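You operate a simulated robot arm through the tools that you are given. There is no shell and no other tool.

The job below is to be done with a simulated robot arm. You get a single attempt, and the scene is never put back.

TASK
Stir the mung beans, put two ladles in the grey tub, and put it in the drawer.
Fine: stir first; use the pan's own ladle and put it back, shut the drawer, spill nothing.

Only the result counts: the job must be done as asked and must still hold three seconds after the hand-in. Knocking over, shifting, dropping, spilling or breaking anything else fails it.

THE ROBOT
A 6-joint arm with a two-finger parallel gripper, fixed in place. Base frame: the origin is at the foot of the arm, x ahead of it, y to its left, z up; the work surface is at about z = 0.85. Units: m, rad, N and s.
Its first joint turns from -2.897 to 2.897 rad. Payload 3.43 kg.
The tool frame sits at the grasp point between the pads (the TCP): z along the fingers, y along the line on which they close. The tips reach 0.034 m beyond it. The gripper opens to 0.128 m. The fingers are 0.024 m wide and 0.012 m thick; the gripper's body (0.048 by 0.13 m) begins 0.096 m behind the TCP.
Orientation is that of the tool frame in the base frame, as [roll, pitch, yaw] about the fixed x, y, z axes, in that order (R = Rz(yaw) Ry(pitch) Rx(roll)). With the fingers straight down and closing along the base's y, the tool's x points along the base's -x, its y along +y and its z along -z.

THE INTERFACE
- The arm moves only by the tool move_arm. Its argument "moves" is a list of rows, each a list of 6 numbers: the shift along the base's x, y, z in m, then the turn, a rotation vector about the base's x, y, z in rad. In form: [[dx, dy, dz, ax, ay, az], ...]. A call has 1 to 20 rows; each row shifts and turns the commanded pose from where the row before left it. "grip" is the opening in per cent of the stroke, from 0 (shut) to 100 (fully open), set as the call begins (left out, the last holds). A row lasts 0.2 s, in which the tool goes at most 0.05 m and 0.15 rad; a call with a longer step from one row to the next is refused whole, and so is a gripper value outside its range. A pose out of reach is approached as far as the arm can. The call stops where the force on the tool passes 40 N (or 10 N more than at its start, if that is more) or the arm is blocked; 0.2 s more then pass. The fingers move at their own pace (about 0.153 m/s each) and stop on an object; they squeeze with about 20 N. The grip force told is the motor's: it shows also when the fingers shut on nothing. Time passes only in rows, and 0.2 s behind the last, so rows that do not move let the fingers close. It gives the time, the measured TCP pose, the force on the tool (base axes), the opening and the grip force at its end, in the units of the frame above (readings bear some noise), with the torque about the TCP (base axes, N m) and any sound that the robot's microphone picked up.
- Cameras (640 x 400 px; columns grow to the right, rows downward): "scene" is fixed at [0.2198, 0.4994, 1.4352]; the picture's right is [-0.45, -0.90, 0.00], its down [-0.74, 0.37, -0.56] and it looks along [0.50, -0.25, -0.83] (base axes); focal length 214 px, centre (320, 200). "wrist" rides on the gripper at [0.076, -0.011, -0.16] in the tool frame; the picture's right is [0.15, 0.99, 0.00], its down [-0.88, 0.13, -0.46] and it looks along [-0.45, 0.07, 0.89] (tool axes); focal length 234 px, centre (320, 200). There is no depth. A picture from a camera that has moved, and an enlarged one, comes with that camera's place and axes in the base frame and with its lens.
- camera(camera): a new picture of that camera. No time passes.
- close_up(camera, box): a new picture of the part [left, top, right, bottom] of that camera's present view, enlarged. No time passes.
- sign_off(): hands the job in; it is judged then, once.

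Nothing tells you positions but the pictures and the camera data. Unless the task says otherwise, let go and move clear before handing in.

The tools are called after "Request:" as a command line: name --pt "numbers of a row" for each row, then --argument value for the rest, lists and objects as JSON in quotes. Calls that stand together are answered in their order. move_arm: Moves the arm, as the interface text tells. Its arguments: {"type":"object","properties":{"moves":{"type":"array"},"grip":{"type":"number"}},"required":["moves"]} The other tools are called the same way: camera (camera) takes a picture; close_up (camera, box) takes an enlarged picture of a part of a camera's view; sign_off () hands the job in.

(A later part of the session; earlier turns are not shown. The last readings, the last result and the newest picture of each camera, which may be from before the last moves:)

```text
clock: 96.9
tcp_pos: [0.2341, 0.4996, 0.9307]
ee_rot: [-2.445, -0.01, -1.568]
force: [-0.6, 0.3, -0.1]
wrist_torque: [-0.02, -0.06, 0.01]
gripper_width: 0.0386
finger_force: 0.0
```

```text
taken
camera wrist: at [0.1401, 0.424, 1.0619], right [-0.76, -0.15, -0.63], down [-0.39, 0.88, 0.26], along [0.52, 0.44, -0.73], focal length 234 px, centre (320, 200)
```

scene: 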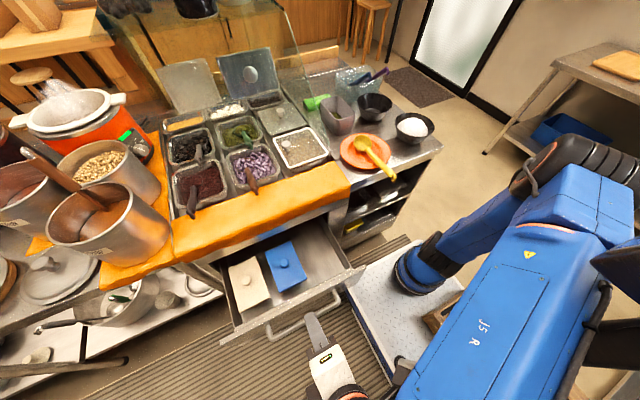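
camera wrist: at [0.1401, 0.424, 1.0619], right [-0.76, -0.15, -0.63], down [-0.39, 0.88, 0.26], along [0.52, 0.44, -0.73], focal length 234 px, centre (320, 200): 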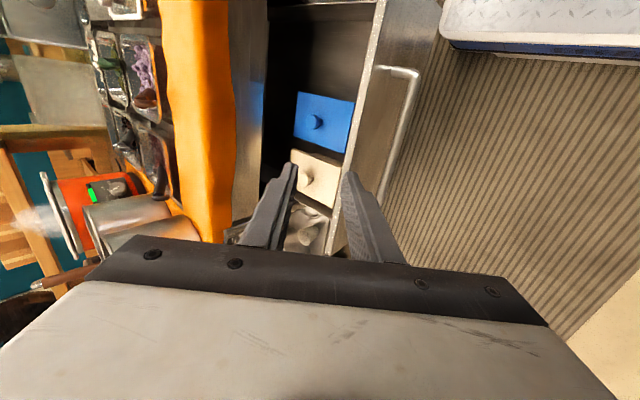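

Request:
close_up --camera "wrist" --box '[240, 0, 420, 230]'

Request:
close_up --camera "scene" --box '[260, 210, 370, 310]'

```text
1.74 times, centred on (330, 115) of wrist
camera zoom: at [0.1401, 0.424, 1.0619], right [-0.76, -0.15, -0.63], down [-0.39, 0.88, 0.26], along [0.52, 0.44, -0.73], focal length 407 px, centre (303, 348)
```

zoom: 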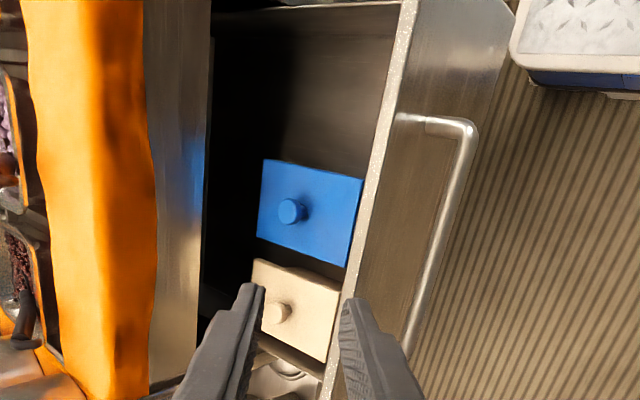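

```text
4.00 times, centred on (315, 260) of scene
camera zoom: at [0.2198, 0.4994, 1.4352], right [-0.45, -0.9, 0.0], down [-0.74, 0.37, -0.56], along [0.5, -0.25, -0.83], focal length 858 px, centre (340, -40)
```

zoom: 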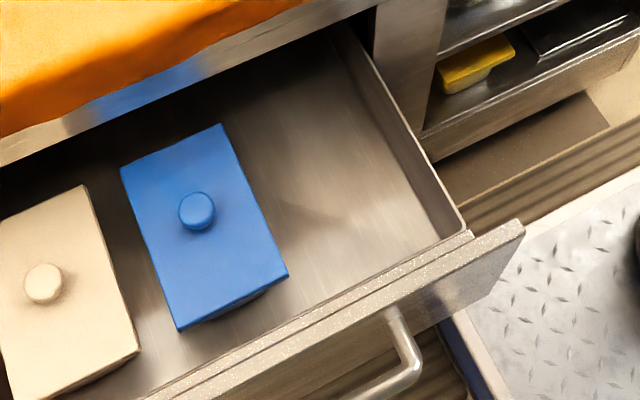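

The drawer geometry is clear: the blue box's right side is at y about 0.455 (top z about 0.60), the drawer's right wall at y about 0.31, and the front panel at x about 0.36. I'll place the tub at about (0.46, 0.38). First I'll reorient the gripper and go above the tub.

Request:
move_arm --pt "0 0 0.035 0 0.14 0" --pt "0 0 0.035 0 0.14 0" --pt "0 0 0.035 0 0.14 0" --pt "0 0 0.035 0 0.14 0" --pt "0 0 0.03 0 0.14 0" --pt "0.033 -0.032 0.002 0 0 -0.1428" --pt "0.033 -0.032 0.002 0 0 -0.1428" --pt "0.033 -0.032 0.002 0 0 -0.1428" --pt "0.033 -0.032 0.002 0 0 -0.1428" --pt "0.033 -0.032 0.002 0 0 -0.1428" --pt "0.033 -0.032 0.002 0 0 -0.1428" --pt "0.033 -0.032 0.002 0 0 -0.1428" --pt "0.033 -0.032 0.002 0 0 -0.1428" --pt "0.033 -0.032 0.002 0 0 -0.1428" --pt "0.033 -0.032 0.002 0 0 -0.1428" --pt "0.033 -0.032 0.002 0 0 -0.1428" --pt "0 0 0 0 0 0" --grip 80

Request:
camera --camera "wrist"

Request:
camera --camera "scene"

```text
clock: 100.5
tcp_pos: [0.602, 0.151, 1.125]
ee_rot: [3.137, -0.004, -3.134]
force: [0.5, 0.3, -0.2]
wrist_torque: [0.0, 0.04, -0.01]
gripper_width: 0.1025
finger_force: 0.1
```

```text
taken
camera wrist: at [0.5272, 0.1383, 1.2853], right [-0.15, 0.99, 0.0], down [0.88, 0.13, 0.45], along [0.45, 0.07, -0.89], focal length 234 px, centre (320, 200)
```

wrist: 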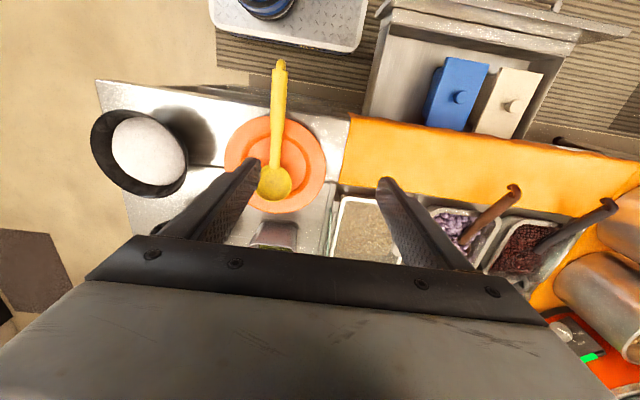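

```text
taken
```

scene: 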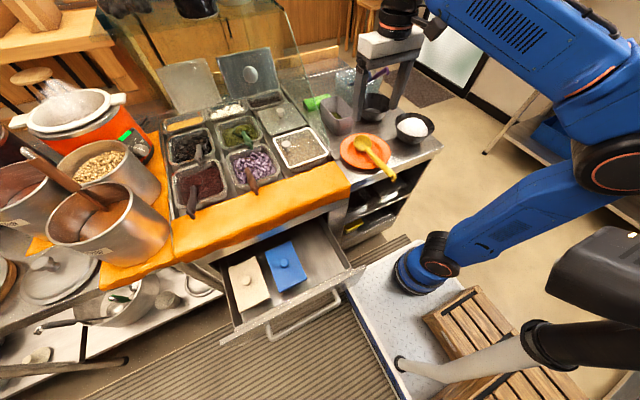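

I'll use this view to refine the drawer's free space.

Request:
close_up --camera "wrist" --box '[340, 0, 580, 150]'

Request:
close_up --camera "scene" --box '[300, 70, 400, 150]'

```text
2.67 times, centred on (460, 75) of wrist
camera zoom: at [0.5272, 0.1383, 1.2853], right [-0.15, 0.99, 0.0], down [0.88, 0.13, 0.45], along [0.45, 0.07, -0.89], focal length 624 px, centre (-53, 533)
```

zoom: 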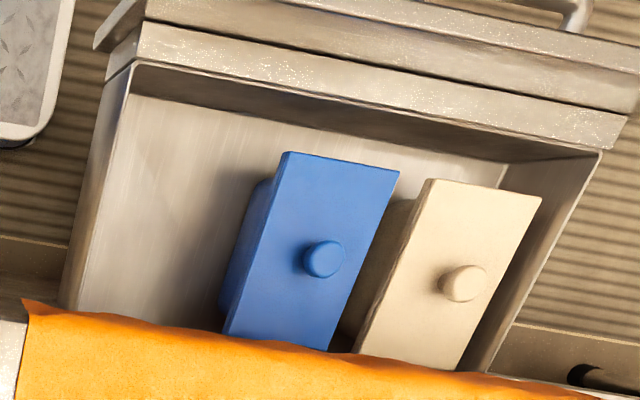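

```text
5.00 times, centred on (350, 110) of scene
camera zoom: at [0.2198, 0.4994, 1.4352], right [-0.45, -0.9, 0.0], down [-0.74, 0.37, -0.56], along [0.5, -0.25, -0.83], focal length 1072 px, centre (170, 650)
```

zoom: 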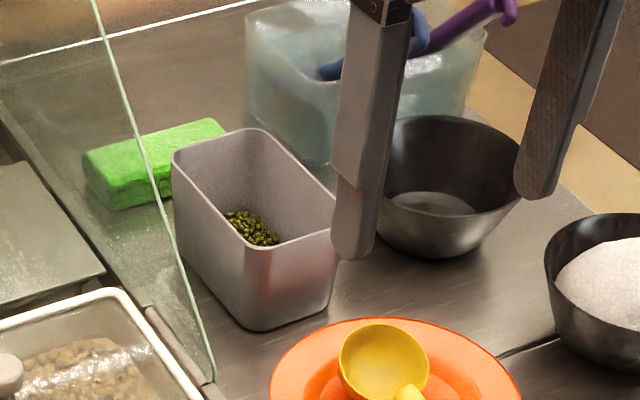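

The drawer floor is at z about 0.56 (front inner wall x about 0.40, right wall y about 0.30), so the free zone is y 0.30–0.455. Now I'll move above the tub and align.

Request:
move_arm --pt "0.04 -0.01 0 0 0 0" --pt "0.04 -0.01 0 0 0 0" --pt "0.04 -0.01 0 0 0 0" --pt "0.04 -0.01 -0.02 0 0 0" --pt "0.038 -0.008 -0.03 0 0 0" --pt "0 0 0 0 0 0"

Request:
camera --camera "wrist"

Request:
close_up --camera "scene" --box '[300, 70, 400, 150]'

```text
clock: 101.9
tcp_pos: [0.8002, 0.1018, 1.0709]
ee_rot: [3.137, -0.004, -3.134]
force: [0.3, 0.6, 0.2]
wrist_torque: [0.01, -0.01, 0.01]
gripper_width: 0.1024
finger_force: 0.2
```

```text
taken
camera wrist: at [0.7253, 0.0882, 1.2313], right [-0.15, 0.99, 0.0], down [0.88, 0.13, 0.45], along [0.45, 0.07, -0.89], focal length 234 px, centre (320, 200)
```

wrist: 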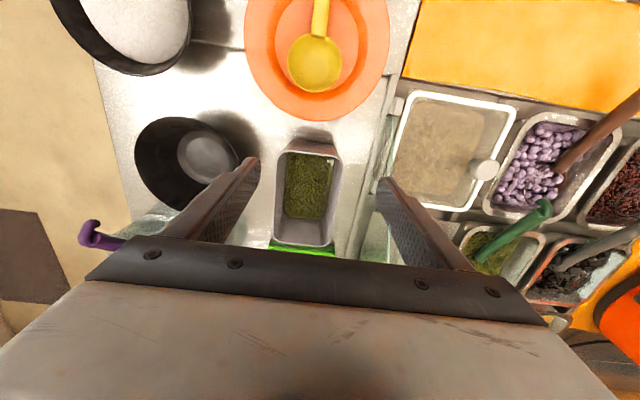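

```text
5.00 times, centred on (350, 110) of scene
camera zoom: at [0.2198, 0.4994, 1.4352], right [-0.45, -0.9, 0.0], down [-0.74, 0.37, -0.56], along [0.5, -0.25, -0.83], focal length 1072 px, centre (170, 650)
```

zoom: 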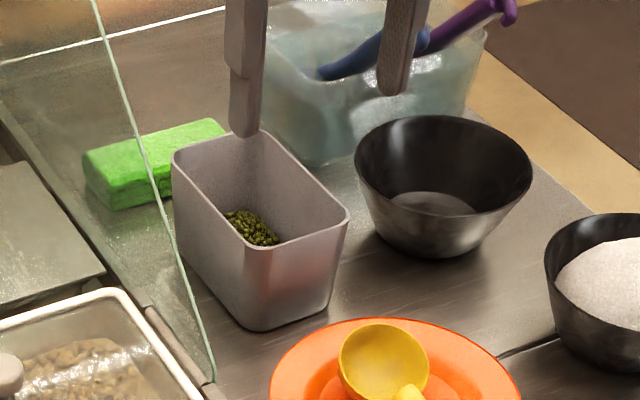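

Request:
close_up --camera "wrist" --box '[250, 130, 370, 260]'

```text
3.08 times, centred on (310, 195) of wrist
camera zoom: at [0.7253, 0.0882, 1.2313], right [-0.15, 0.99, 0.0], down [0.88, 0.13, 0.45], along [0.45, 0.07, -0.89], focal length 720 px, centre (351, 215)
```

zoom: 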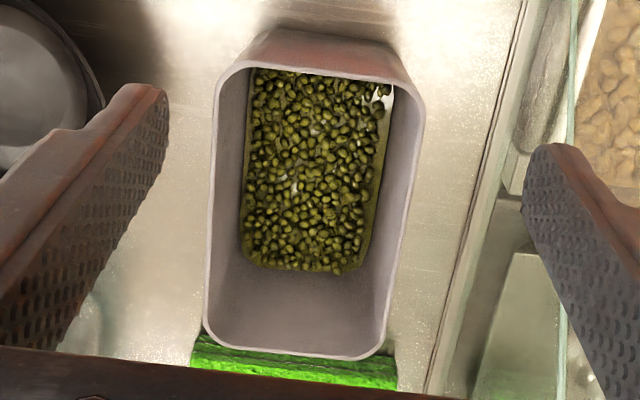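

The tub's centre is about (0.875, 0.093). I'll centre over it at height, re-check, then descend.

Request:
move_arm --pt "0.025 -0.003 0 0 0 -0.003" --pt "0.025 -0.003 0 0 0 -0.003" --pt "0.024 -0.0025 0 0.003 0.003 0" --pt "0 0 -0.025 0 0 0" --pt "0 0 -0.025 0 0 0" --pt "0 0 0 0 0 0"

Request:
close_up --camera "wrist" --box '[220, 80, 420, 260]'

Request:
close_up --camera "scene" --box '[300, 70, 400, 150]'

```text
clock: 103.3
tcp_pos: [0.8684, 0.0895, 1.0252]
ee_rot: [3.135, -0.009, 3.141]
force: [-0.1, 0.6, -0.7]
wrist_torque: [0.0, 0.02, -0.01]
gripper_width: 0.1024
finger_force: 0.1
```

```text
2.22 times, centred on (320, 170) of wrist
camera zoom: at [0.794, 0.077, 1.1858], right [-0.15, 0.99, 0.01], down [0.88, 0.13, 0.45], along [0.44, 0.07, -0.89], focal length 520 px, centre (320, 267)
```

zoom: 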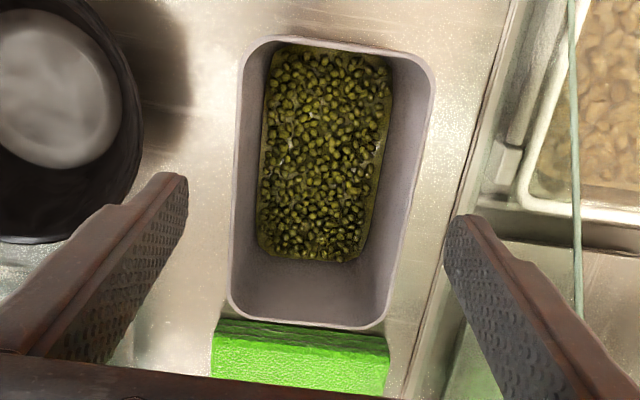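

```text
5.00 times, centred on (350, 110) of scene
camera zoom: at [0.2198, 0.4994, 1.4352], right [-0.45, -0.9, 0.0], down [-0.74, 0.37, -0.56], along [0.5, -0.25, -0.83], focal length 1072 px, centre (170, 650)
```

zoom: 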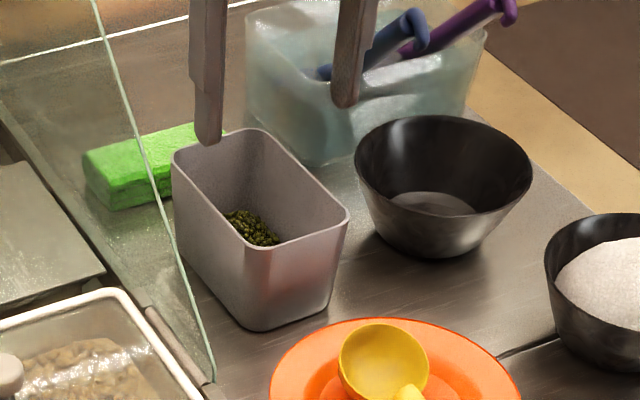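

Well aligned. Descending around the tub's sides, clear of the glass.

Request:
move_arm --pt "0.004 0.002 -0.02 -0.006 -0.009 0" --pt "0.002 0 -0.025 0 0 0" --pt "0 0 -0.025 0 0 0" --pt "0 0 -0.02 0 0 0" --pt "0 0 -0.011 0 0 0" --pt "0 0 0 0 0 0"

Request:
close_up --camera "wrist" --box '[220, 80, 420, 260]'

Request:
close_up --camera "scene" --box '[300, 70, 400, 150]'

```text
clock: 104.7
tcp_pos: [0.8742, 0.0931, 0.9243]
ee_rot: [3.141, 0.001, -3.141]
force: [-0.1, -0.1, 0.5]
wrist_torque: [0.0, 0.03, -0.01]
gripper_width: 0.1024
finger_force: 0.0
```

```text
2.22 times, centred on (320, 170) of wrist
camera zoom: at [0.7979, 0.0812, 1.0839], right [-0.15, 0.99, 0.0], down [0.88, 0.13, 0.46], along [0.45, 0.07, -0.89], focal length 520 px, centre (320, 267)
```

zoom: 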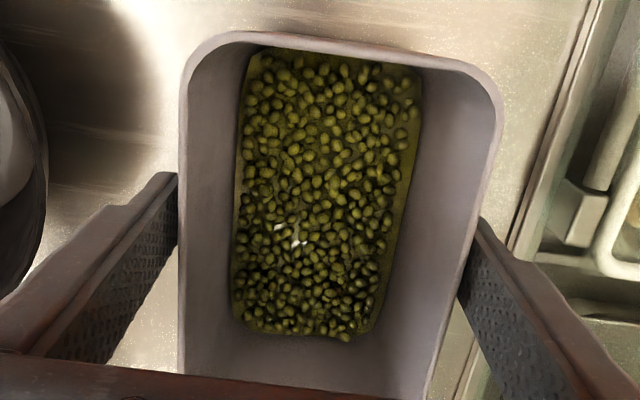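

```text
5.00 times, centred on (350, 110) of scene
camera zoom: at [0.2198, 0.4994, 1.4352], right [-0.45, -0.9, 0.0], down [-0.74, 0.37, -0.56], along [0.5, -0.25, -0.83], focal length 1072 px, centre (170, 650)
```

zoom: 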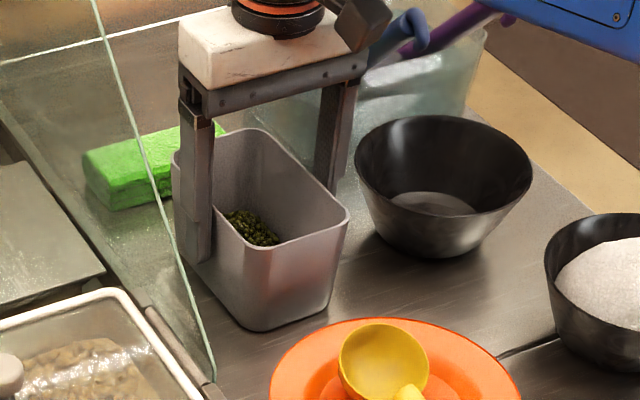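

The fingers straddle the tub's middle. Closing on it.

Request:
move_arm --pt "0 0 0 0 0 0" --pt "0 0 0 0 0 0" --pt "0 0 0 0 0 0" --grip 0

Request:
close_up --camera "wrist" --box '[220, 80, 420, 260]'

```text
clock: 105.5
tcp_pos: [0.8754, 0.0931, 0.9224]
ee_rot: [3.139, -0.001, 3.141]
force: [-0.4, -0.1, -0.3]
wrist_torque: [0.01, 0.01, 0.0]
gripper_width: 0.0917
finger_force: 20.0
```

```text
2.22 times, centred on (320, 170) of wrist
camera zoom: at [0.798, 0.0812, 1.0839], right [-0.15, 0.99, 0.0], down [0.88, 0.13, 0.46], along [0.45, 0.07, -0.89], focal length 520 px, centre (320, 267)
```

zoom: 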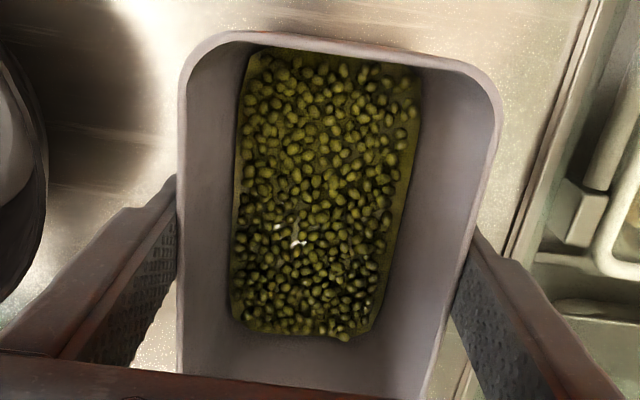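

Gripped at 92 mm. Lifting gently to test the hold.

Request:
move_arm --pt "0 0 0.006 0 0 0" --pt "0 0 0.012 0 0 0" --pt "0 0 0.015 0 0 0" --pt "0 0 0.01 0 0 0" --pt "0 0 0 0 0 0"

Request:
close_up --camera "wrist" --box '[220, 80, 420, 260]'

Request:
close_up --camera "scene" --box '[300, 70, 400, 150]'

```text
clock: 106.7
tcp_pos: [0.876, 0.0928, 0.9676]
ee_rot: [3.141, 0.0, 3.141]
force: [-0.3, -0.7, -3.1]
wrist_torque: [-0.02, 0.02, -0.01]
gripper_width: 0.0917
finger_force: 19.8
```

```text
2.22 times, centred on (320, 170) of wrist
camera zoom: at [0.7996, 0.0809, 1.1273], right [-0.15, 0.99, 0.0], down [0.88, 0.13, 0.46], along [0.45, 0.07, -0.89], focal length 520 px, centre (320, 267)
```

zoom: 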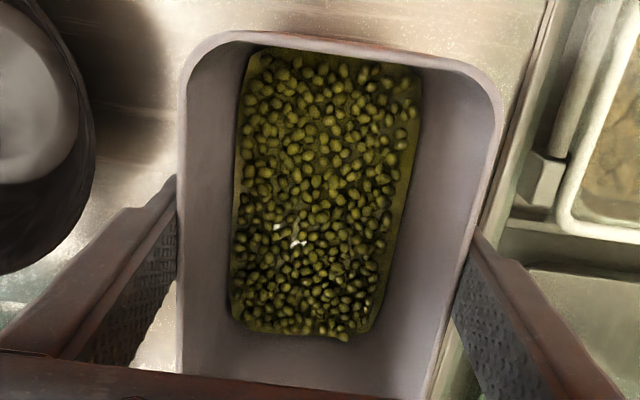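

```text
5.00 times, centred on (350, 110) of scene
camera zoom: at [0.2198, 0.4994, 1.4352], right [-0.45, -0.9, 0.0], down [-0.74, 0.37, -0.56], along [0.5, -0.25, -0.83], focal length 1072 px, centre (170, 650)
```

zoom: 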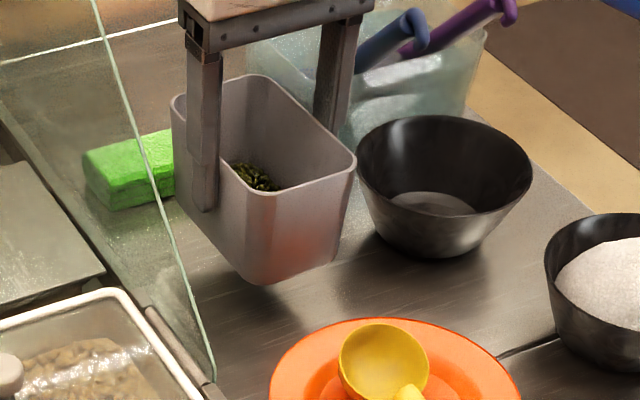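

The tub is held level and secure. Lifting high, then moving back over the counter edge toward the robot, smoothly.

Request:
move_arm --pt "0 0 0.012 0 0 0" --pt "0 0 0.022 0 0 0" --pt "0 0 0.026 0 0 0" --pt "0 0 0.024 0 0 0" --pt "-0.006 0 0.016 0 0 0" --pt "-0.014 0 0.01 0 0 0" --pt "-0.022 0 0 0 0 0" --pt "-0.028 0 0 0 0 0" --pt "-0.03 0 0 0 0 0" --pt "-0.03 0 0 0 0 0" --pt "-0.03 0 0 0 0 0" --pt "-0.03 0 0 0 0 0" --pt "-0.03 0 0 0 0 0" --pt "-0.03 0 0 0 0 0" --pt "-0.03 0 0 0 0 0" --pt "-0.03 0 0 0 0 0" --pt "-0.028 0 0 0 0 0" --pt "-0.022 0 0 0 0 0" --pt "-0.014 0 0 0 0 0" --pt "-0.006 0 0 0 0 0"

Request:
camera --camera "scene"

Request:
camera --camera "wrist"

```text
clock: 110.9
tcp_pos: [0.4946, 0.093, 1.0752]
ee_rot: [3.139, 0.0, -3.141]
force: [-0.2, 0.2, -2.9]
wrist_torque: [-0.01, 0.04, 0.0]
gripper_width: 0.0914
finger_force: 19.8
```

```text
taken
```

scene: 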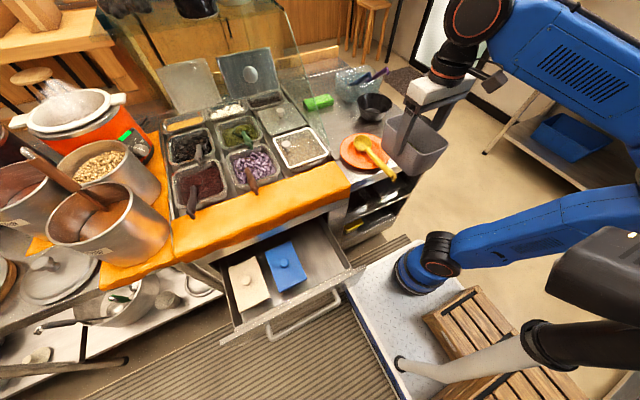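

```text
taken
camera wrist: at [0.4189, 0.0823, 1.2354], right [-0.15, 0.99, 0.0], down [0.88, 0.13, 0.46], along [0.45, 0.07, -0.89], focal length 234 px, centre (320, 200)
```

wrist: 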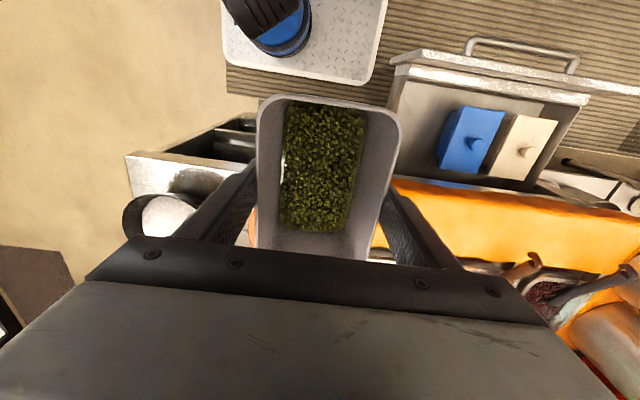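

Carrying cleanly. Now moving left to above the drawer's free spot.

Request:
move_arm --pt "-0.002 0.006 0 0 0 0" --pt "-0.003 0.014 0 0 0 0" --pt "-0.003 0.022 0 0 0 0" --pt "-0.003 0.028 0 0 0 0" --pt "-0.002 0.03 0 0 0 0" --pt "0 0.03 0 0 0 0" --pt "0 0.03 0 0 0 0" --pt "0 0.03 0 0 0 0" --pt "0 0.03 0 0 0 0" --pt "0 0.027 0 0 0 0" --pt "0 0.02 -0.005 0 0 0" --pt "0 0.012 -0.012 0 0 0" --pt "0 0.006 -0.02 0 0 0" --pt "0 0 -0.025 0 0 0" --pt "0 0 -0.028 0 0 0" --pt "0 0 -0.028 0 0 0" --pt "0 0 -0.028 0 0 0" --pt "0 0 -0.024 0 0 0" --pt "0 0 -0.014 0 0 0" --pt "0 0 0 0 0 0"

Request:
camera --camera "scene"

Request:
camera --camera "wrist"

Request:
close_up --camera "scene" --box '[240, 180, 380, 300]'

```text
clock: 115.1
tcp_pos: [0.4832, 0.3785, 0.8893]
ee_rot: [3.139, 0.001, 3.141]
force: [-0.6, -0.5, -1.6]
wrist_torque: [0.02, 0.02, 0.01]
gripper_width: 0.0912
finger_force: 19.8
```

```text
taken
```

scene: 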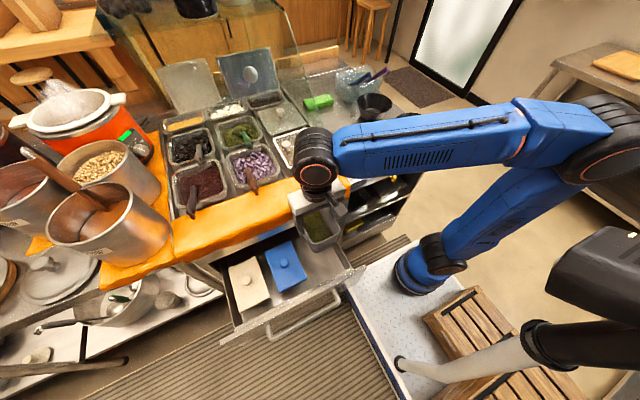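

```text
taken
camera wrist: at [0.4075, 0.3669, 1.0504], right [-0.15, 0.99, 0.0], down [0.88, 0.13, 0.46], along [0.45, 0.07, -0.89], focal length 234 px, centre (320, 200)
```

wrist: 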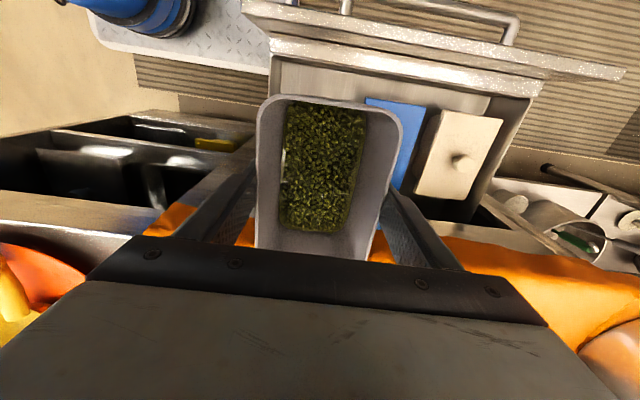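

```text
3.33 times, centred on (310, 240) of scene
camera zoom: at [0.2198, 0.4994, 1.4352], right [-0.45, -0.9, 0.0], down [-0.74, 0.37, -0.56], along [0.5, -0.25, -0.83], focal length 715 px, centre (353, 67)
```

zoom: 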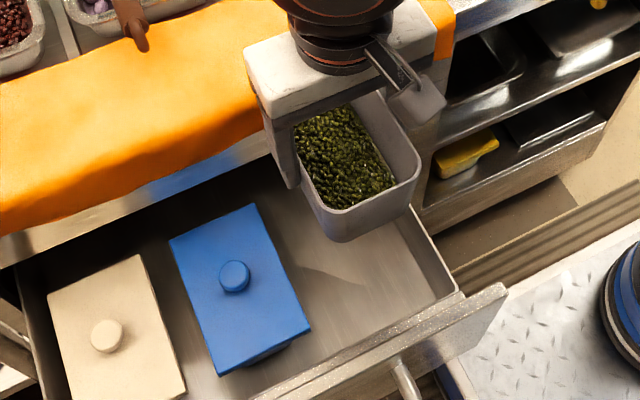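

The tub is above the free spot with clear gaps on all sides. Lowering in stages.

Request:
move_arm --pt "0 0 -0.01 0 0 0" --pt "0 0 -0.02 0 0 0" --pt "0 0 -0.025 0 0 0" --pt "0 0 -0.025 0 0 0" --pt "0 0 -0.025 0 0 0" --pt "0 0 -0.025 0 0 0" --pt "0 0 -0.02 0 0 0" --pt "0 0 -0.015 0 0 0" --pt "0 0 0 0 0 0"

Request:
close_up --camera "scene" --box '[240, 180, 380, 300]'

Request:
camera --camera "wrist"

```text
clock: 117.1
tcp_pos: [0.4823, 0.3795, 0.7272]
ee_rot: [3.141, 0.0, 3.141]
force: [-0.1, 0.1, -2.0]
wrist_torque: [-0.03, 0.02, 0.02]
gripper_width: 0.0914
finger_force: 19.7
```

```text
3.33 times, centred on (310, 240) of scene
camera zoom: at [0.2198, 0.4994, 1.4352], right [-0.45, -0.9, 0.0], down [-0.74, 0.37, -0.56], along [0.5, -0.25, -0.83], focal length 715 px, centre (353, 67)
```

zoom: 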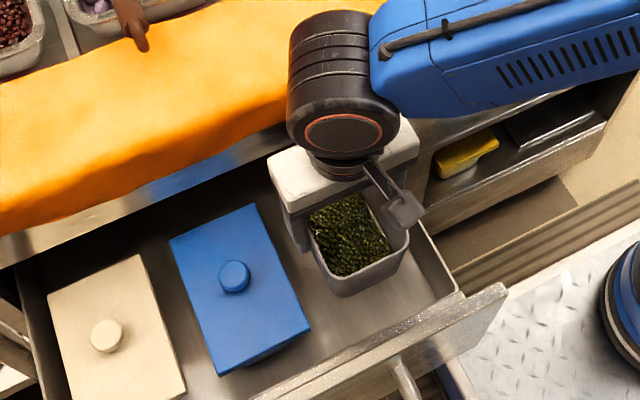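

```text
taken
camera wrist: at [0.4058, 0.3672, 0.8872], right [-0.15, 0.99, 0.0], down [0.88, 0.13, 0.46], along [0.45, 0.07, -0.89], focal length 234 px, centre (320, 200)
```

wrist: 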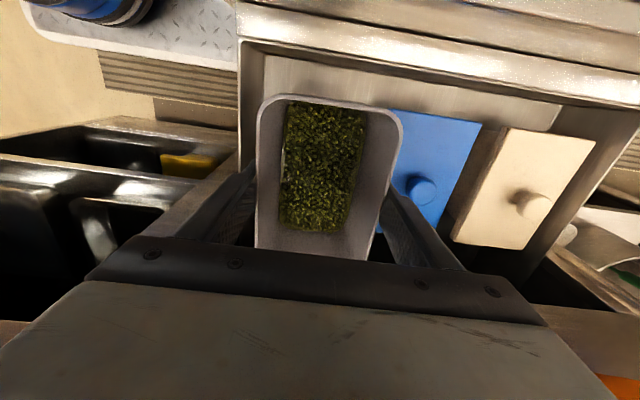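

Request:
move_arm --pt "0 0 -0.015 0 0 0" --pt "0 0 -0.02 0 0 0" --pt "0 0 -0.02 0 0 0" --pt "0 0 -0.012 0 0 0" --pt "0 0 -0.008 0 0 0" --pt "0 0 0 0 0 0"

Request:
close_up --camera "scene" --box '[240, 180, 380, 300]'

Request:
camera --camera "wrist"

```text
clock: 118.5
tcp_pos: [0.4826, 0.3796, 0.6518]
ee_rot: [3.141, 0.0, 3.141]
force: [0.4, 0.2, -2.7]
wrist_torque: [0.03, 0.04, -0.01]
gripper_width: 0.0915
finger_force: 20.2
```

```text
3.33 times, centred on (310, 240) of scene
camera zoom: at [0.2198, 0.4994, 1.4352], right [-0.45, -0.9, 0.0], down [-0.74, 0.37, -0.56], along [0.5, -0.25, -0.83], focal length 715 px, centre (353, 67)
```

zoom: 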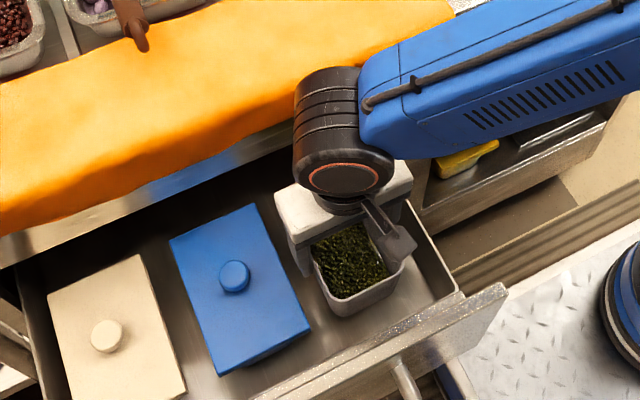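

```text
taken
camera wrist: at [0.4056, 0.368, 0.8128], right [-0.15, 0.99, 0.0], down [0.88, 0.13, 0.46], along [0.45, 0.07, -0.89], focal length 234 px, centre (320, 200)
```

wrist: 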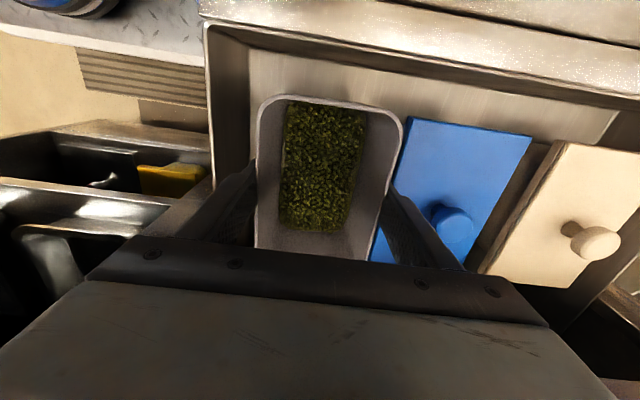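

About 2 cm left to the floor, and it is clear of the blue box. Easing down until contact.

Request:
move_arm --pt "0 0 -0.005 0 0 0" --pt "0 0 -0.005 0 0 0" --pt "0 0 -0.004 0 0 0" --pt "0 0 0 0 0 0"

```text
clock: 119.5
tcp_pos: [0.4832, 0.3794, 0.6383]
ee_rot: [3.141, -0.001, -3.141]
force: [0.3, 0.2, -1.4]
wrist_torque: [-0.02, 0.02, 0.0]
gripper_width: 0.0915
finger_force: 20.1
```

Request:
move_arm --pt "0 0 -0.003 0 0 0" --pt "0 0 -0.003 0 0 0" --pt "0 0 0 0 0 0"

Request:
close_up --camera "wrist" --box '[200, 60, 480, 280]'

```text
clock: 120.3
tcp_pos: [0.4822, 0.3782, 0.6316]
ee_rot: [3.141, 0.001, 3.14]
force: [-1.2, 0.9, -2.4]
wrist_torque: [0.01, 0.03, -0.02]
gripper_width: 0.0916
finger_force: 20.3
```

```text
1.82 times, centred on (340, 170) of wrist
camera zoom: at [0.4056, 0.3674, 0.792], right [-0.15, 0.99, 0.0], down [0.88, 0.13, 0.46], along [0.45, 0.07, -0.89], focal length 426 px, centre (284, 254)
```

zoom: 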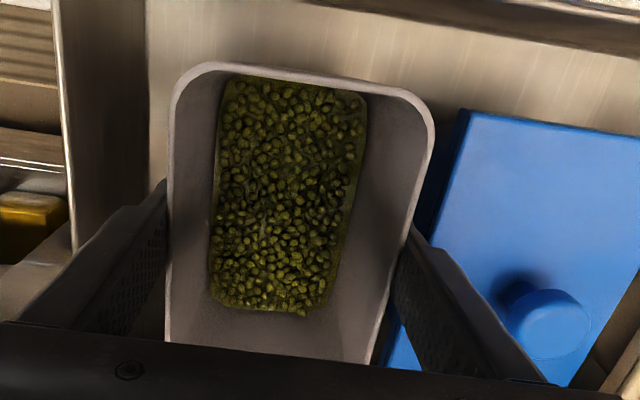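

Request:
move_arm --pt "0 0 -0.003 0 0 0" --pt "0 0 -0.003 0 0 0" --pt "0 0 -0.003 0 0 0" --pt "0 0 0 0 0 0"

Request:
close_up --camera "scene" --box '[270, 190, 360, 290]'

```text
clock: 121.3
tcp_pos: [0.4828, 0.3798, 0.6226]
ee_rot: [3.14, 0.0, 3.141]
force: [0.2, 0.5, -1.9]
wrist_torque: [0.01, 0.01, 0.02]
gripper_width: 0.0915
finger_force: 20.0
```

```text
4.00 times, centred on (315, 240) of scene
camera zoom: at [0.2198, 0.4994, 1.4352], right [-0.45, -0.9, 0.0], down [-0.74, 0.37, -0.56], along [0.5, -0.25, -0.83], focal length 858 px, centre (340, 40)
```

zoom: 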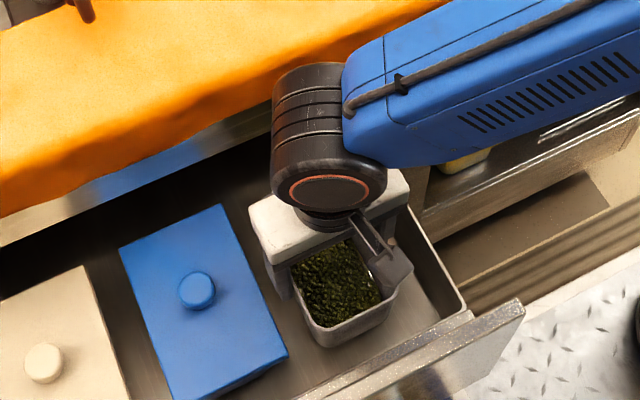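

Request:
move_arm --pt "0 0 -0.003 0 0 0" --pt "0 0 -0.003 0 0 0" --pt "0 0 -0.003 0 0 0" --pt "0 0 0 0 0 0"

Request:
close_up --camera "wrist" --box '[200, 60, 480, 280]'

```text
clock: 122.3
tcp_pos: [0.4834, 0.3798, 0.6158]
ee_rot: [3.138, 0.0, 3.142]
force: [-0.6, -0.9, -2.6]
wrist_torque: [0.01, 0.0, 0.0]
gripper_width: 0.0913
finger_force: 20.2
```

```text
1.82 times, centred on (340, 170) of wrist
camera zoom: at [0.4063, 0.3675, 0.7745], right [-0.15, 0.99, 0.0], down [0.88, 0.13, 0.46], along [0.45, 0.07, -0.89], focal length 426 px, centre (284, 254)
```

zoom: 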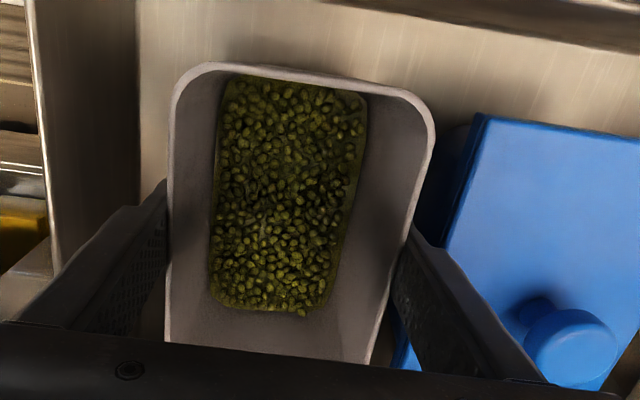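

Request:
move_arm --pt "0 0 -0.003 0 0 0" --pt "0 0 -0.003 0 0 0" --pt "0 0 -0.003 0 0 0" --pt "0 0 -0.003 0 0 0" --pt "0 0 0 0 0 0"

Request:
close_up --camera "wrist" --box '[200, 60, 480, 280]'

Request:
close_up --camera "scene" --box '[270, 190, 360, 290]'

```text
clock: 123.5
tcp_pos: [0.4827, 0.3789, 0.6026]
ee_rot: [-3.141, 0.001, -3.14]
force: [-0.6, -0.4, -2.3]
wrist_torque: [-0.04, 0.04, 0.0]
gripper_width: 0.0913
finger_force: 20.1
```

```text
1.82 times, centred on (340, 170) of wrist
camera zoom: at [0.4059, 0.3667, 0.7628], right [-0.15, 0.99, 0.0], down [0.88, 0.13, 0.46], along [0.45, 0.07, -0.89], focal length 426 px, centre (284, 254)
```

zoom: 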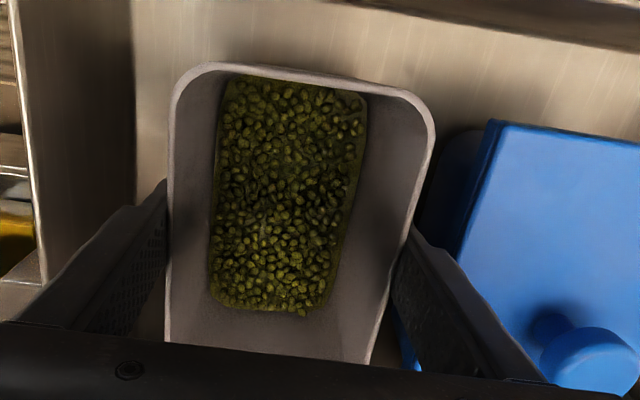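

```text
4.00 times, centred on (315, 240) of scene
camera zoom: at [0.2198, 0.4994, 1.4352], right [-0.45, -0.9, 0.0], down [-0.74, 0.37, -0.56], along [0.5, -0.25, -0.83], focal length 858 px, centre (340, 40)
```

zoom: 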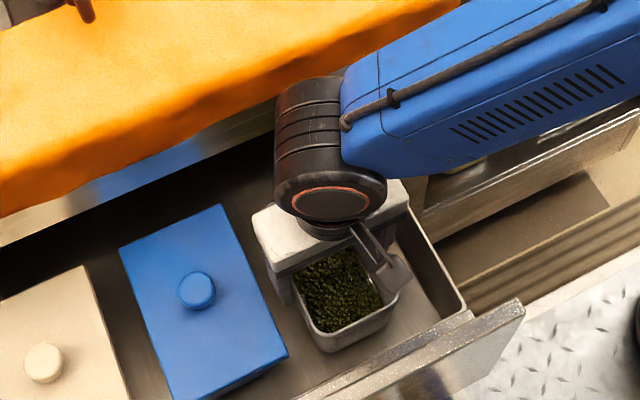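

Request:
move_arm --pt "0 0 -0.003 0 0 0" --pt "0 0 -0.003 0 0 0" --pt "0 0 -0.003 0 0 0" --pt "0 0 -0.003 0 0 0" --pt "0 0 0 0 0 0"

Request:
close_up --camera "wrist" --box '[200, 60, 480, 280]'

Request:
camera --camera "scene"

```text
clock: 124.7
tcp_pos: [0.4816, 0.379, 0.5906]
ee_rot: [3.138, -0.001, 3.141]
force: [0.3, -0.3, -1.5]
wrist_torque: [0.0, 0.0, -0.02]
gripper_width: 0.0913
finger_force: 19.9
```

```text
1.82 times, centred on (340, 170) of wrist
camera zoom: at [0.4058, 0.3675, 0.7503], right [-0.15, 0.99, 0.0], down [0.88, 0.13, 0.46], along [0.45, 0.07, -0.89], focal length 426 px, centre (284, 254)
```

zoom: 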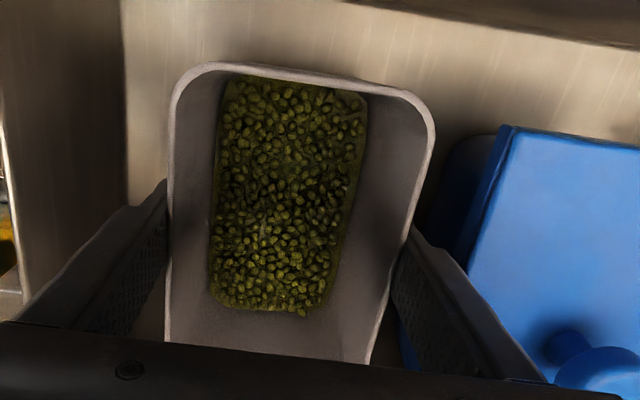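

```text
taken
```

scene: 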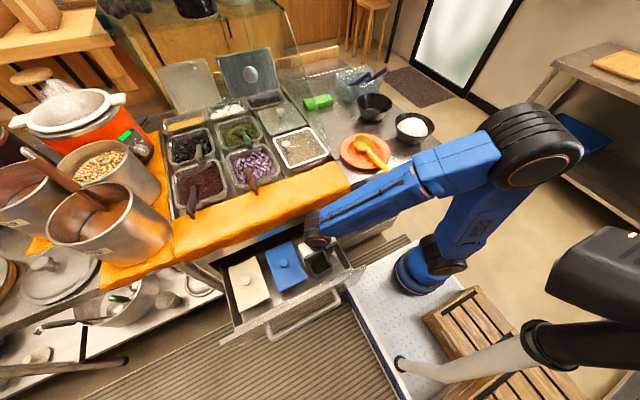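

No contact yet. I'll shift 8 mm inward to keep the wrist camera clear of the drawer's front panel, and continue down carefully.

Request:
move_arm --pt "0.004 0 0 0 0 0" --pt "0.004 0 -0.002 0 0 0" --pt "0 0 -0.003 0 0 0" --pt "0 0 -0.003 0 0 0" --pt "0 0 0 0 0 0"

Request:
close_up --camera "scene" --box '[270, 190, 360, 290]'

```text
clock: 125.9
tcp_pos: [0.491, 0.3806, 0.5838]
ee_rot: [3.139, 0.002, 3.14]
force: [1.4, 5.6, 17.3]
wrist_torque: [0.04, -0.07, 0.11]
gripper_width: 0.0912
finger_force: 20.6
```

```text
4.00 times, centred on (315, 240) of scene
camera zoom: at [0.2198, 0.4994, 1.4352], right [-0.45, -0.9, 0.0], down [-0.74, 0.37, -0.56], along [0.5, -0.25, -0.83], focal length 858 px, centre (340, 40)
```

zoom: 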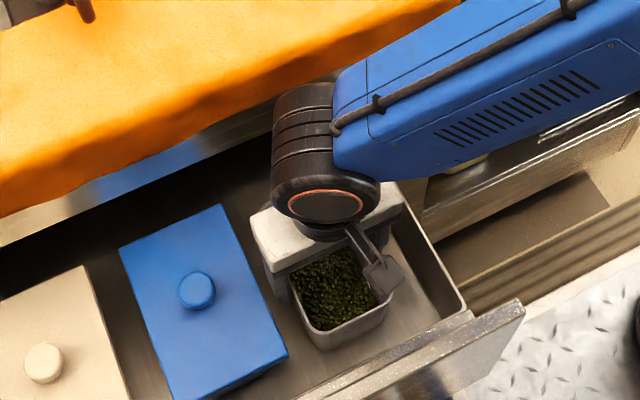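

Contact with the drawer floor (17 N). I'll ease up a touch and release with a small opening.

Request:
move_arm --pt "0 0 0.0015 0 0 0" --pt "0 0 0 0 0 0"

Request:
move_arm --pt "0 0 0 0 0 0" --pt "0 0 0 0 0 0" --pt "0 0 0 0 0 0" --grip 80

Request:
close_up --camera "wrist" --box '[200, 60, 480, 280]'

```text
clock: 126.5
tcp_pos: [0.4888, 0.3784, 0.5831]
ee_rot: [3.141, 0.0, -3.141]
force: [0.1, -0.6, -2.5]
wrist_torque: [0.02, 0.03, -0.03]
gripper_width: 0.0913
finger_force: 20.3
```

```text
clock: 127.3
tcp_pos: [0.4901, 0.378, 0.5831]
ee_rot: [3.14, 0.0, 3.141]
force: [-0.6, 0.4, -0.4]
wrist_torque: [0.02, 0.0, -0.01]
gripper_width: 0.1024
finger_force: 0.1
```

```text
1.82 times, centred on (340, 170) of wrist
camera zoom: at [0.4133, 0.3666, 0.7434], right [-0.15, 0.99, 0.0], down [0.88, 0.13, 0.46], along [0.45, 0.07, -0.89], focal length 426 px, centre (284, 254)
```

zoom: 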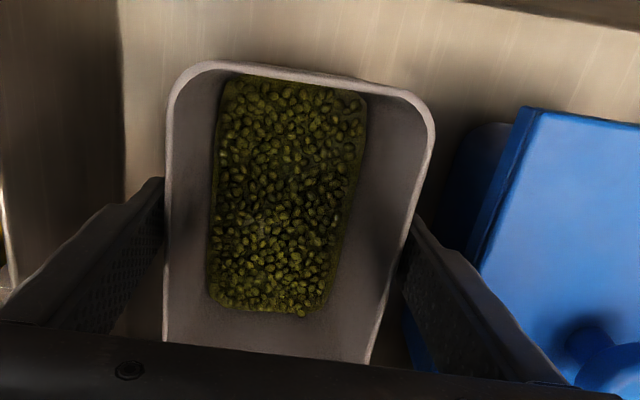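

Released; the tub sits upright on the drawer floor. Raising the gripper straight up.

Request:
move_arm --pt "0 0 0.01 0 0 0" --pt "0 0 0.02 0 0 0" --pt "0 0 0.03 0 0 0" --pt "0 0 0.04 0 0 0" --pt "-0.01 0 0.04 0 0 0" --pt "-0.02 0 0.04 0 0 0" --pt "-0.03 0 0.04 0 0 0" --pt "-0.03 0 0.04 0 0 0" --pt "-0.03 0 0.04 0 0 0" --pt "-0.03 0 0.03 0 0 0" --pt "0 0 0 0 0 0"

Request:
camera --camera "scene"

Request:
camera --camera "wrist"

Request:
close_up --camera "scene" --box '[200, 210, 370, 340]'

```text
clock: 129.7
tcp_pos: [0.3394, 0.3774, 0.9178]
ee_rot: [3.139, 0.0, -3.14]
force: [0.1, 0.4, 0.3]
wrist_torque: [-0.03, 0.01, -0.01]
gripper_width: 0.1027
finger_force: 0.1
```

```text
taken
```

scene: 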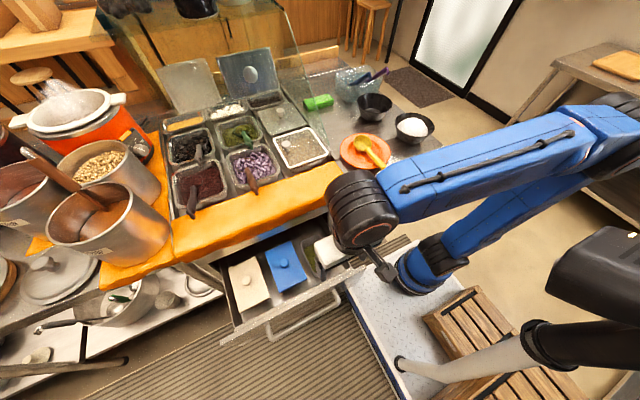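

```text
taken
camera wrist: at [0.263, 0.3662, 1.0778], right [-0.15, 0.99, 0.0], down [0.88, 0.13, 0.46], along [0.45, 0.07, -0.89], focal length 234 px, centre (320, 200)
```

wrist: 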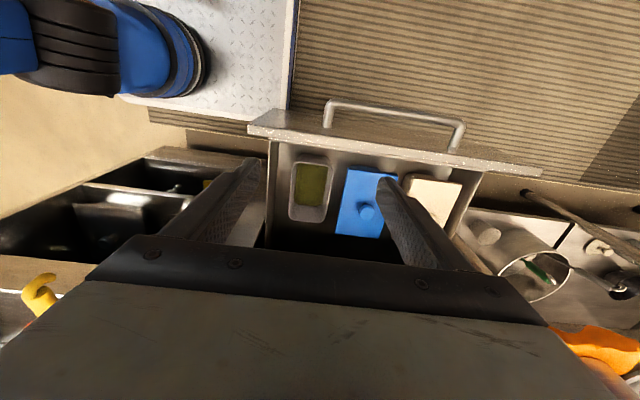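

```text
3.08 times, centred on (285, 275) of scene
camera zoom: at [0.2198, 0.4994, 1.4352], right [-0.45, -0.9, 0.0], down [-0.74, 0.37, -0.56], along [0.5, -0.25, -0.83], focal length 660 px, centre (428, -31)
```

zoom: 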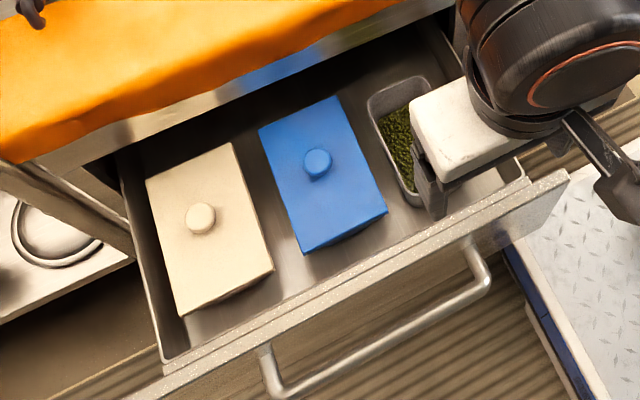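

The tub sits neatly in the drawer beside the blue box. To close the drawer I'll re-grasp the bar using the same poses as before and push it in.

Request:
move_arm --pt "-0.0095 0.011 0.002 0 0 0.143" --pt "-0.0095 0.011 0.002 0 0 0.143" --pt "-0.0095 0.011 0.002 0 0 0.143" --pt "-0.0095 0.011 0.002 0 0 0.143" --pt "-0.0095 0.011 0.002 0 0 0.143" --pt "-0.0095 0.011 0.002 0 0 0.143" --pt "-0.0095 0.011 0.001 0 0 0.143" --pt "-0.0095 0.011 0 0 0 0.143" --pt "-0.0095 0.011 0 0 0 0.143" --pt "-0.0095 0.012 0 0 0 0.143" --pt "-0.0104 0.012 0 0 0 0.141" --pt "0 0 0 0 -0.14 0" --pt "0 0 0 0 -0.14 0" --pt "0 0 0 0 -0.14 0" --pt "0 0 0 0 -0.14 0" --pt "0 0 0 0 -0.137 0" --pt "0 0 0 0 0 0" --grip 30

Request:
camera --camera "wrist"

Request:
close_up --camera "scene" --box '[200, 210, 370, 340]'

```text
clock: 133.5
tcp_pos: [0.303, 0.4965, 0.9392]
ee_rot: [-2.451, 0.02, -1.682]
force: [-0.5, 1.2, 0.9]
wrist_torque: [-0.06, -0.04, -0.04]
gripper_width: 0.0384
finger_force: 0.0
stopped in row 17: the arm was blocked; the commanded pose is now the measured one
```

```text
taken
camera wrist: at [0.1999, 0.4271, 1.0677], right [-0.77, -0.05, -0.63], down [-0.29, 0.91, 0.29], along [0.56, 0.41, -0.72], focal length 234 px, centre (320, 200)
```

wrist: 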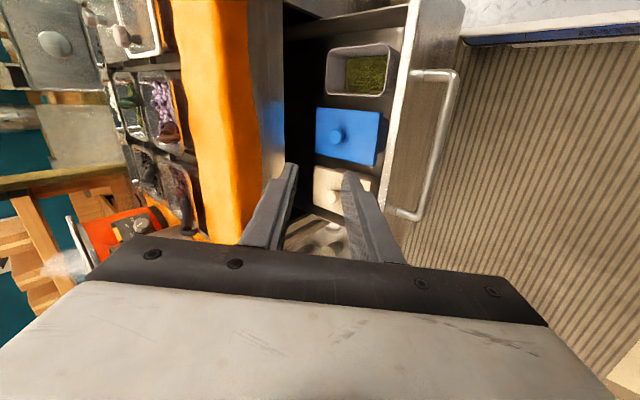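

```text
3.08 times, centred on (285, 275) of scene
camera zoom: at [0.2198, 0.4994, 1.4352], right [-0.45, -0.9, 0.0], down [-0.74, 0.37, -0.56], along [0.5, -0.25, -0.83], focal length 660 px, centre (428, -31)
```

zoom: 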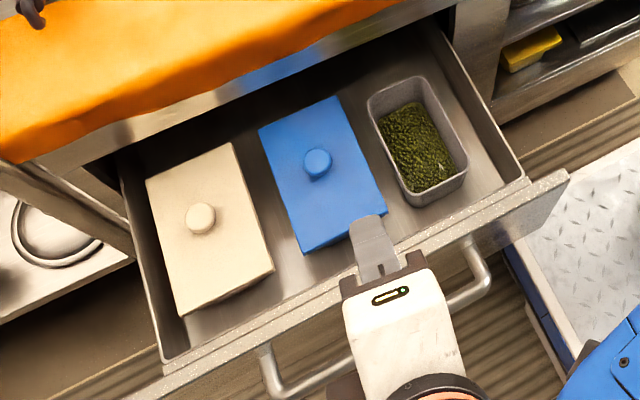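

The arm hit a joint limit just short of that pose; nothing was touched. I'll lower a bit while correcting the yaw, staying above and in front of the panel.

Request:
move_arm --pt "0 0 -0.02 0 0 0.04" --pt "0 0 -0.02 0 0 0.04" --pt "0 0.002 -0.02 0 0 0.032" --pt "-0.01 0.002 -0.02 0 0 0" --pt "0 0 0 0 0 0"

Request:
camera --camera "scene"

```text
clock: 134.7
tcp_pos: [0.2915, 0.4996, 0.859]
ee_rot: [-2.45, 0.022, -1.569]
force: [0.6, -0.3, -0.1]
wrist_torque: [0.01, -0.03, 0.02]
gripper_width: 0.0382
finger_force: 0.0
```

```text
taken
```

scene: 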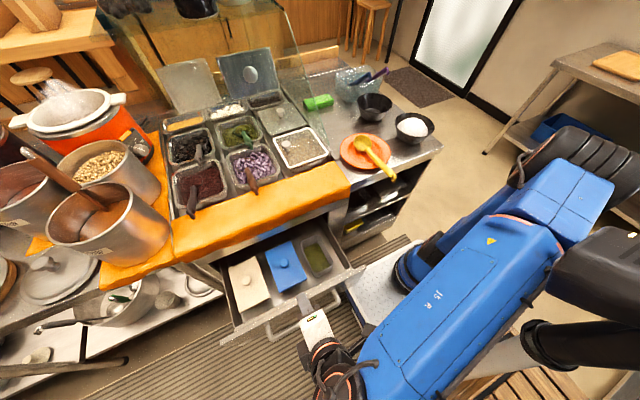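

Back on track at the right orientation. Continuing to the pre-grasp in front of the panel, in small steps.

Request:
move_arm --pt "-0.015 0 -0.015 0 0 0" --pt "-0.015 0 -0.015 0 0 0" --pt "-0.013 0 -0.015 0 0 0" --pt "0 0 -0.015 0 0 0" --pt "0 0 -0.02 0 0 0" --pt "0 0 0 0 0 0"

Request:
camera --camera "wrist"

Request:
camera --camera "scene"

```text
clock: 136.1
tcp_pos: [0.2471, 0.4995, 0.7779]
ee_rot: [-2.454, 0.021, -1.57]
force: [0.2, -0.5, 0.3]
wrist_torque: [0.02, 0.0, 0.01]
gripper_width: 0.0384
finger_force: 0.0
```

```text
taken
camera wrist: at [0.1538, 0.4194, 0.9065], right [-0.76, -0.13, -0.63], down [-0.39, 0.87, 0.29], along [0.51, 0.47, -0.72], focal length 234 px, centre (320, 200)
```

wrist: 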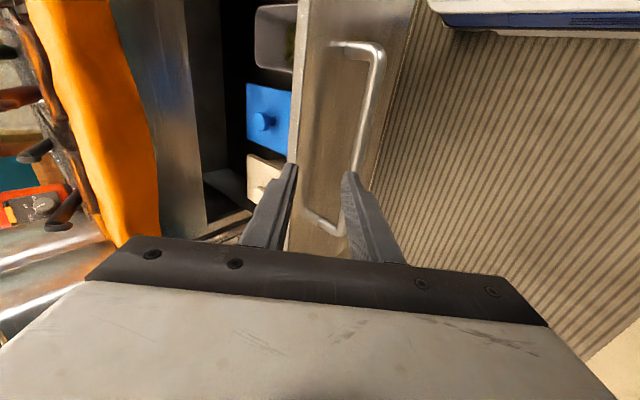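

```text
taken
```

scene: 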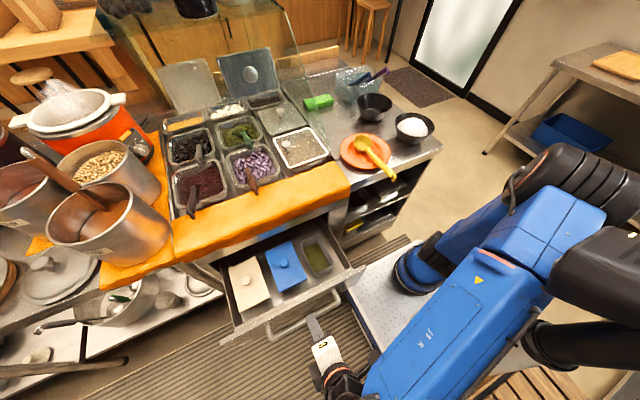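

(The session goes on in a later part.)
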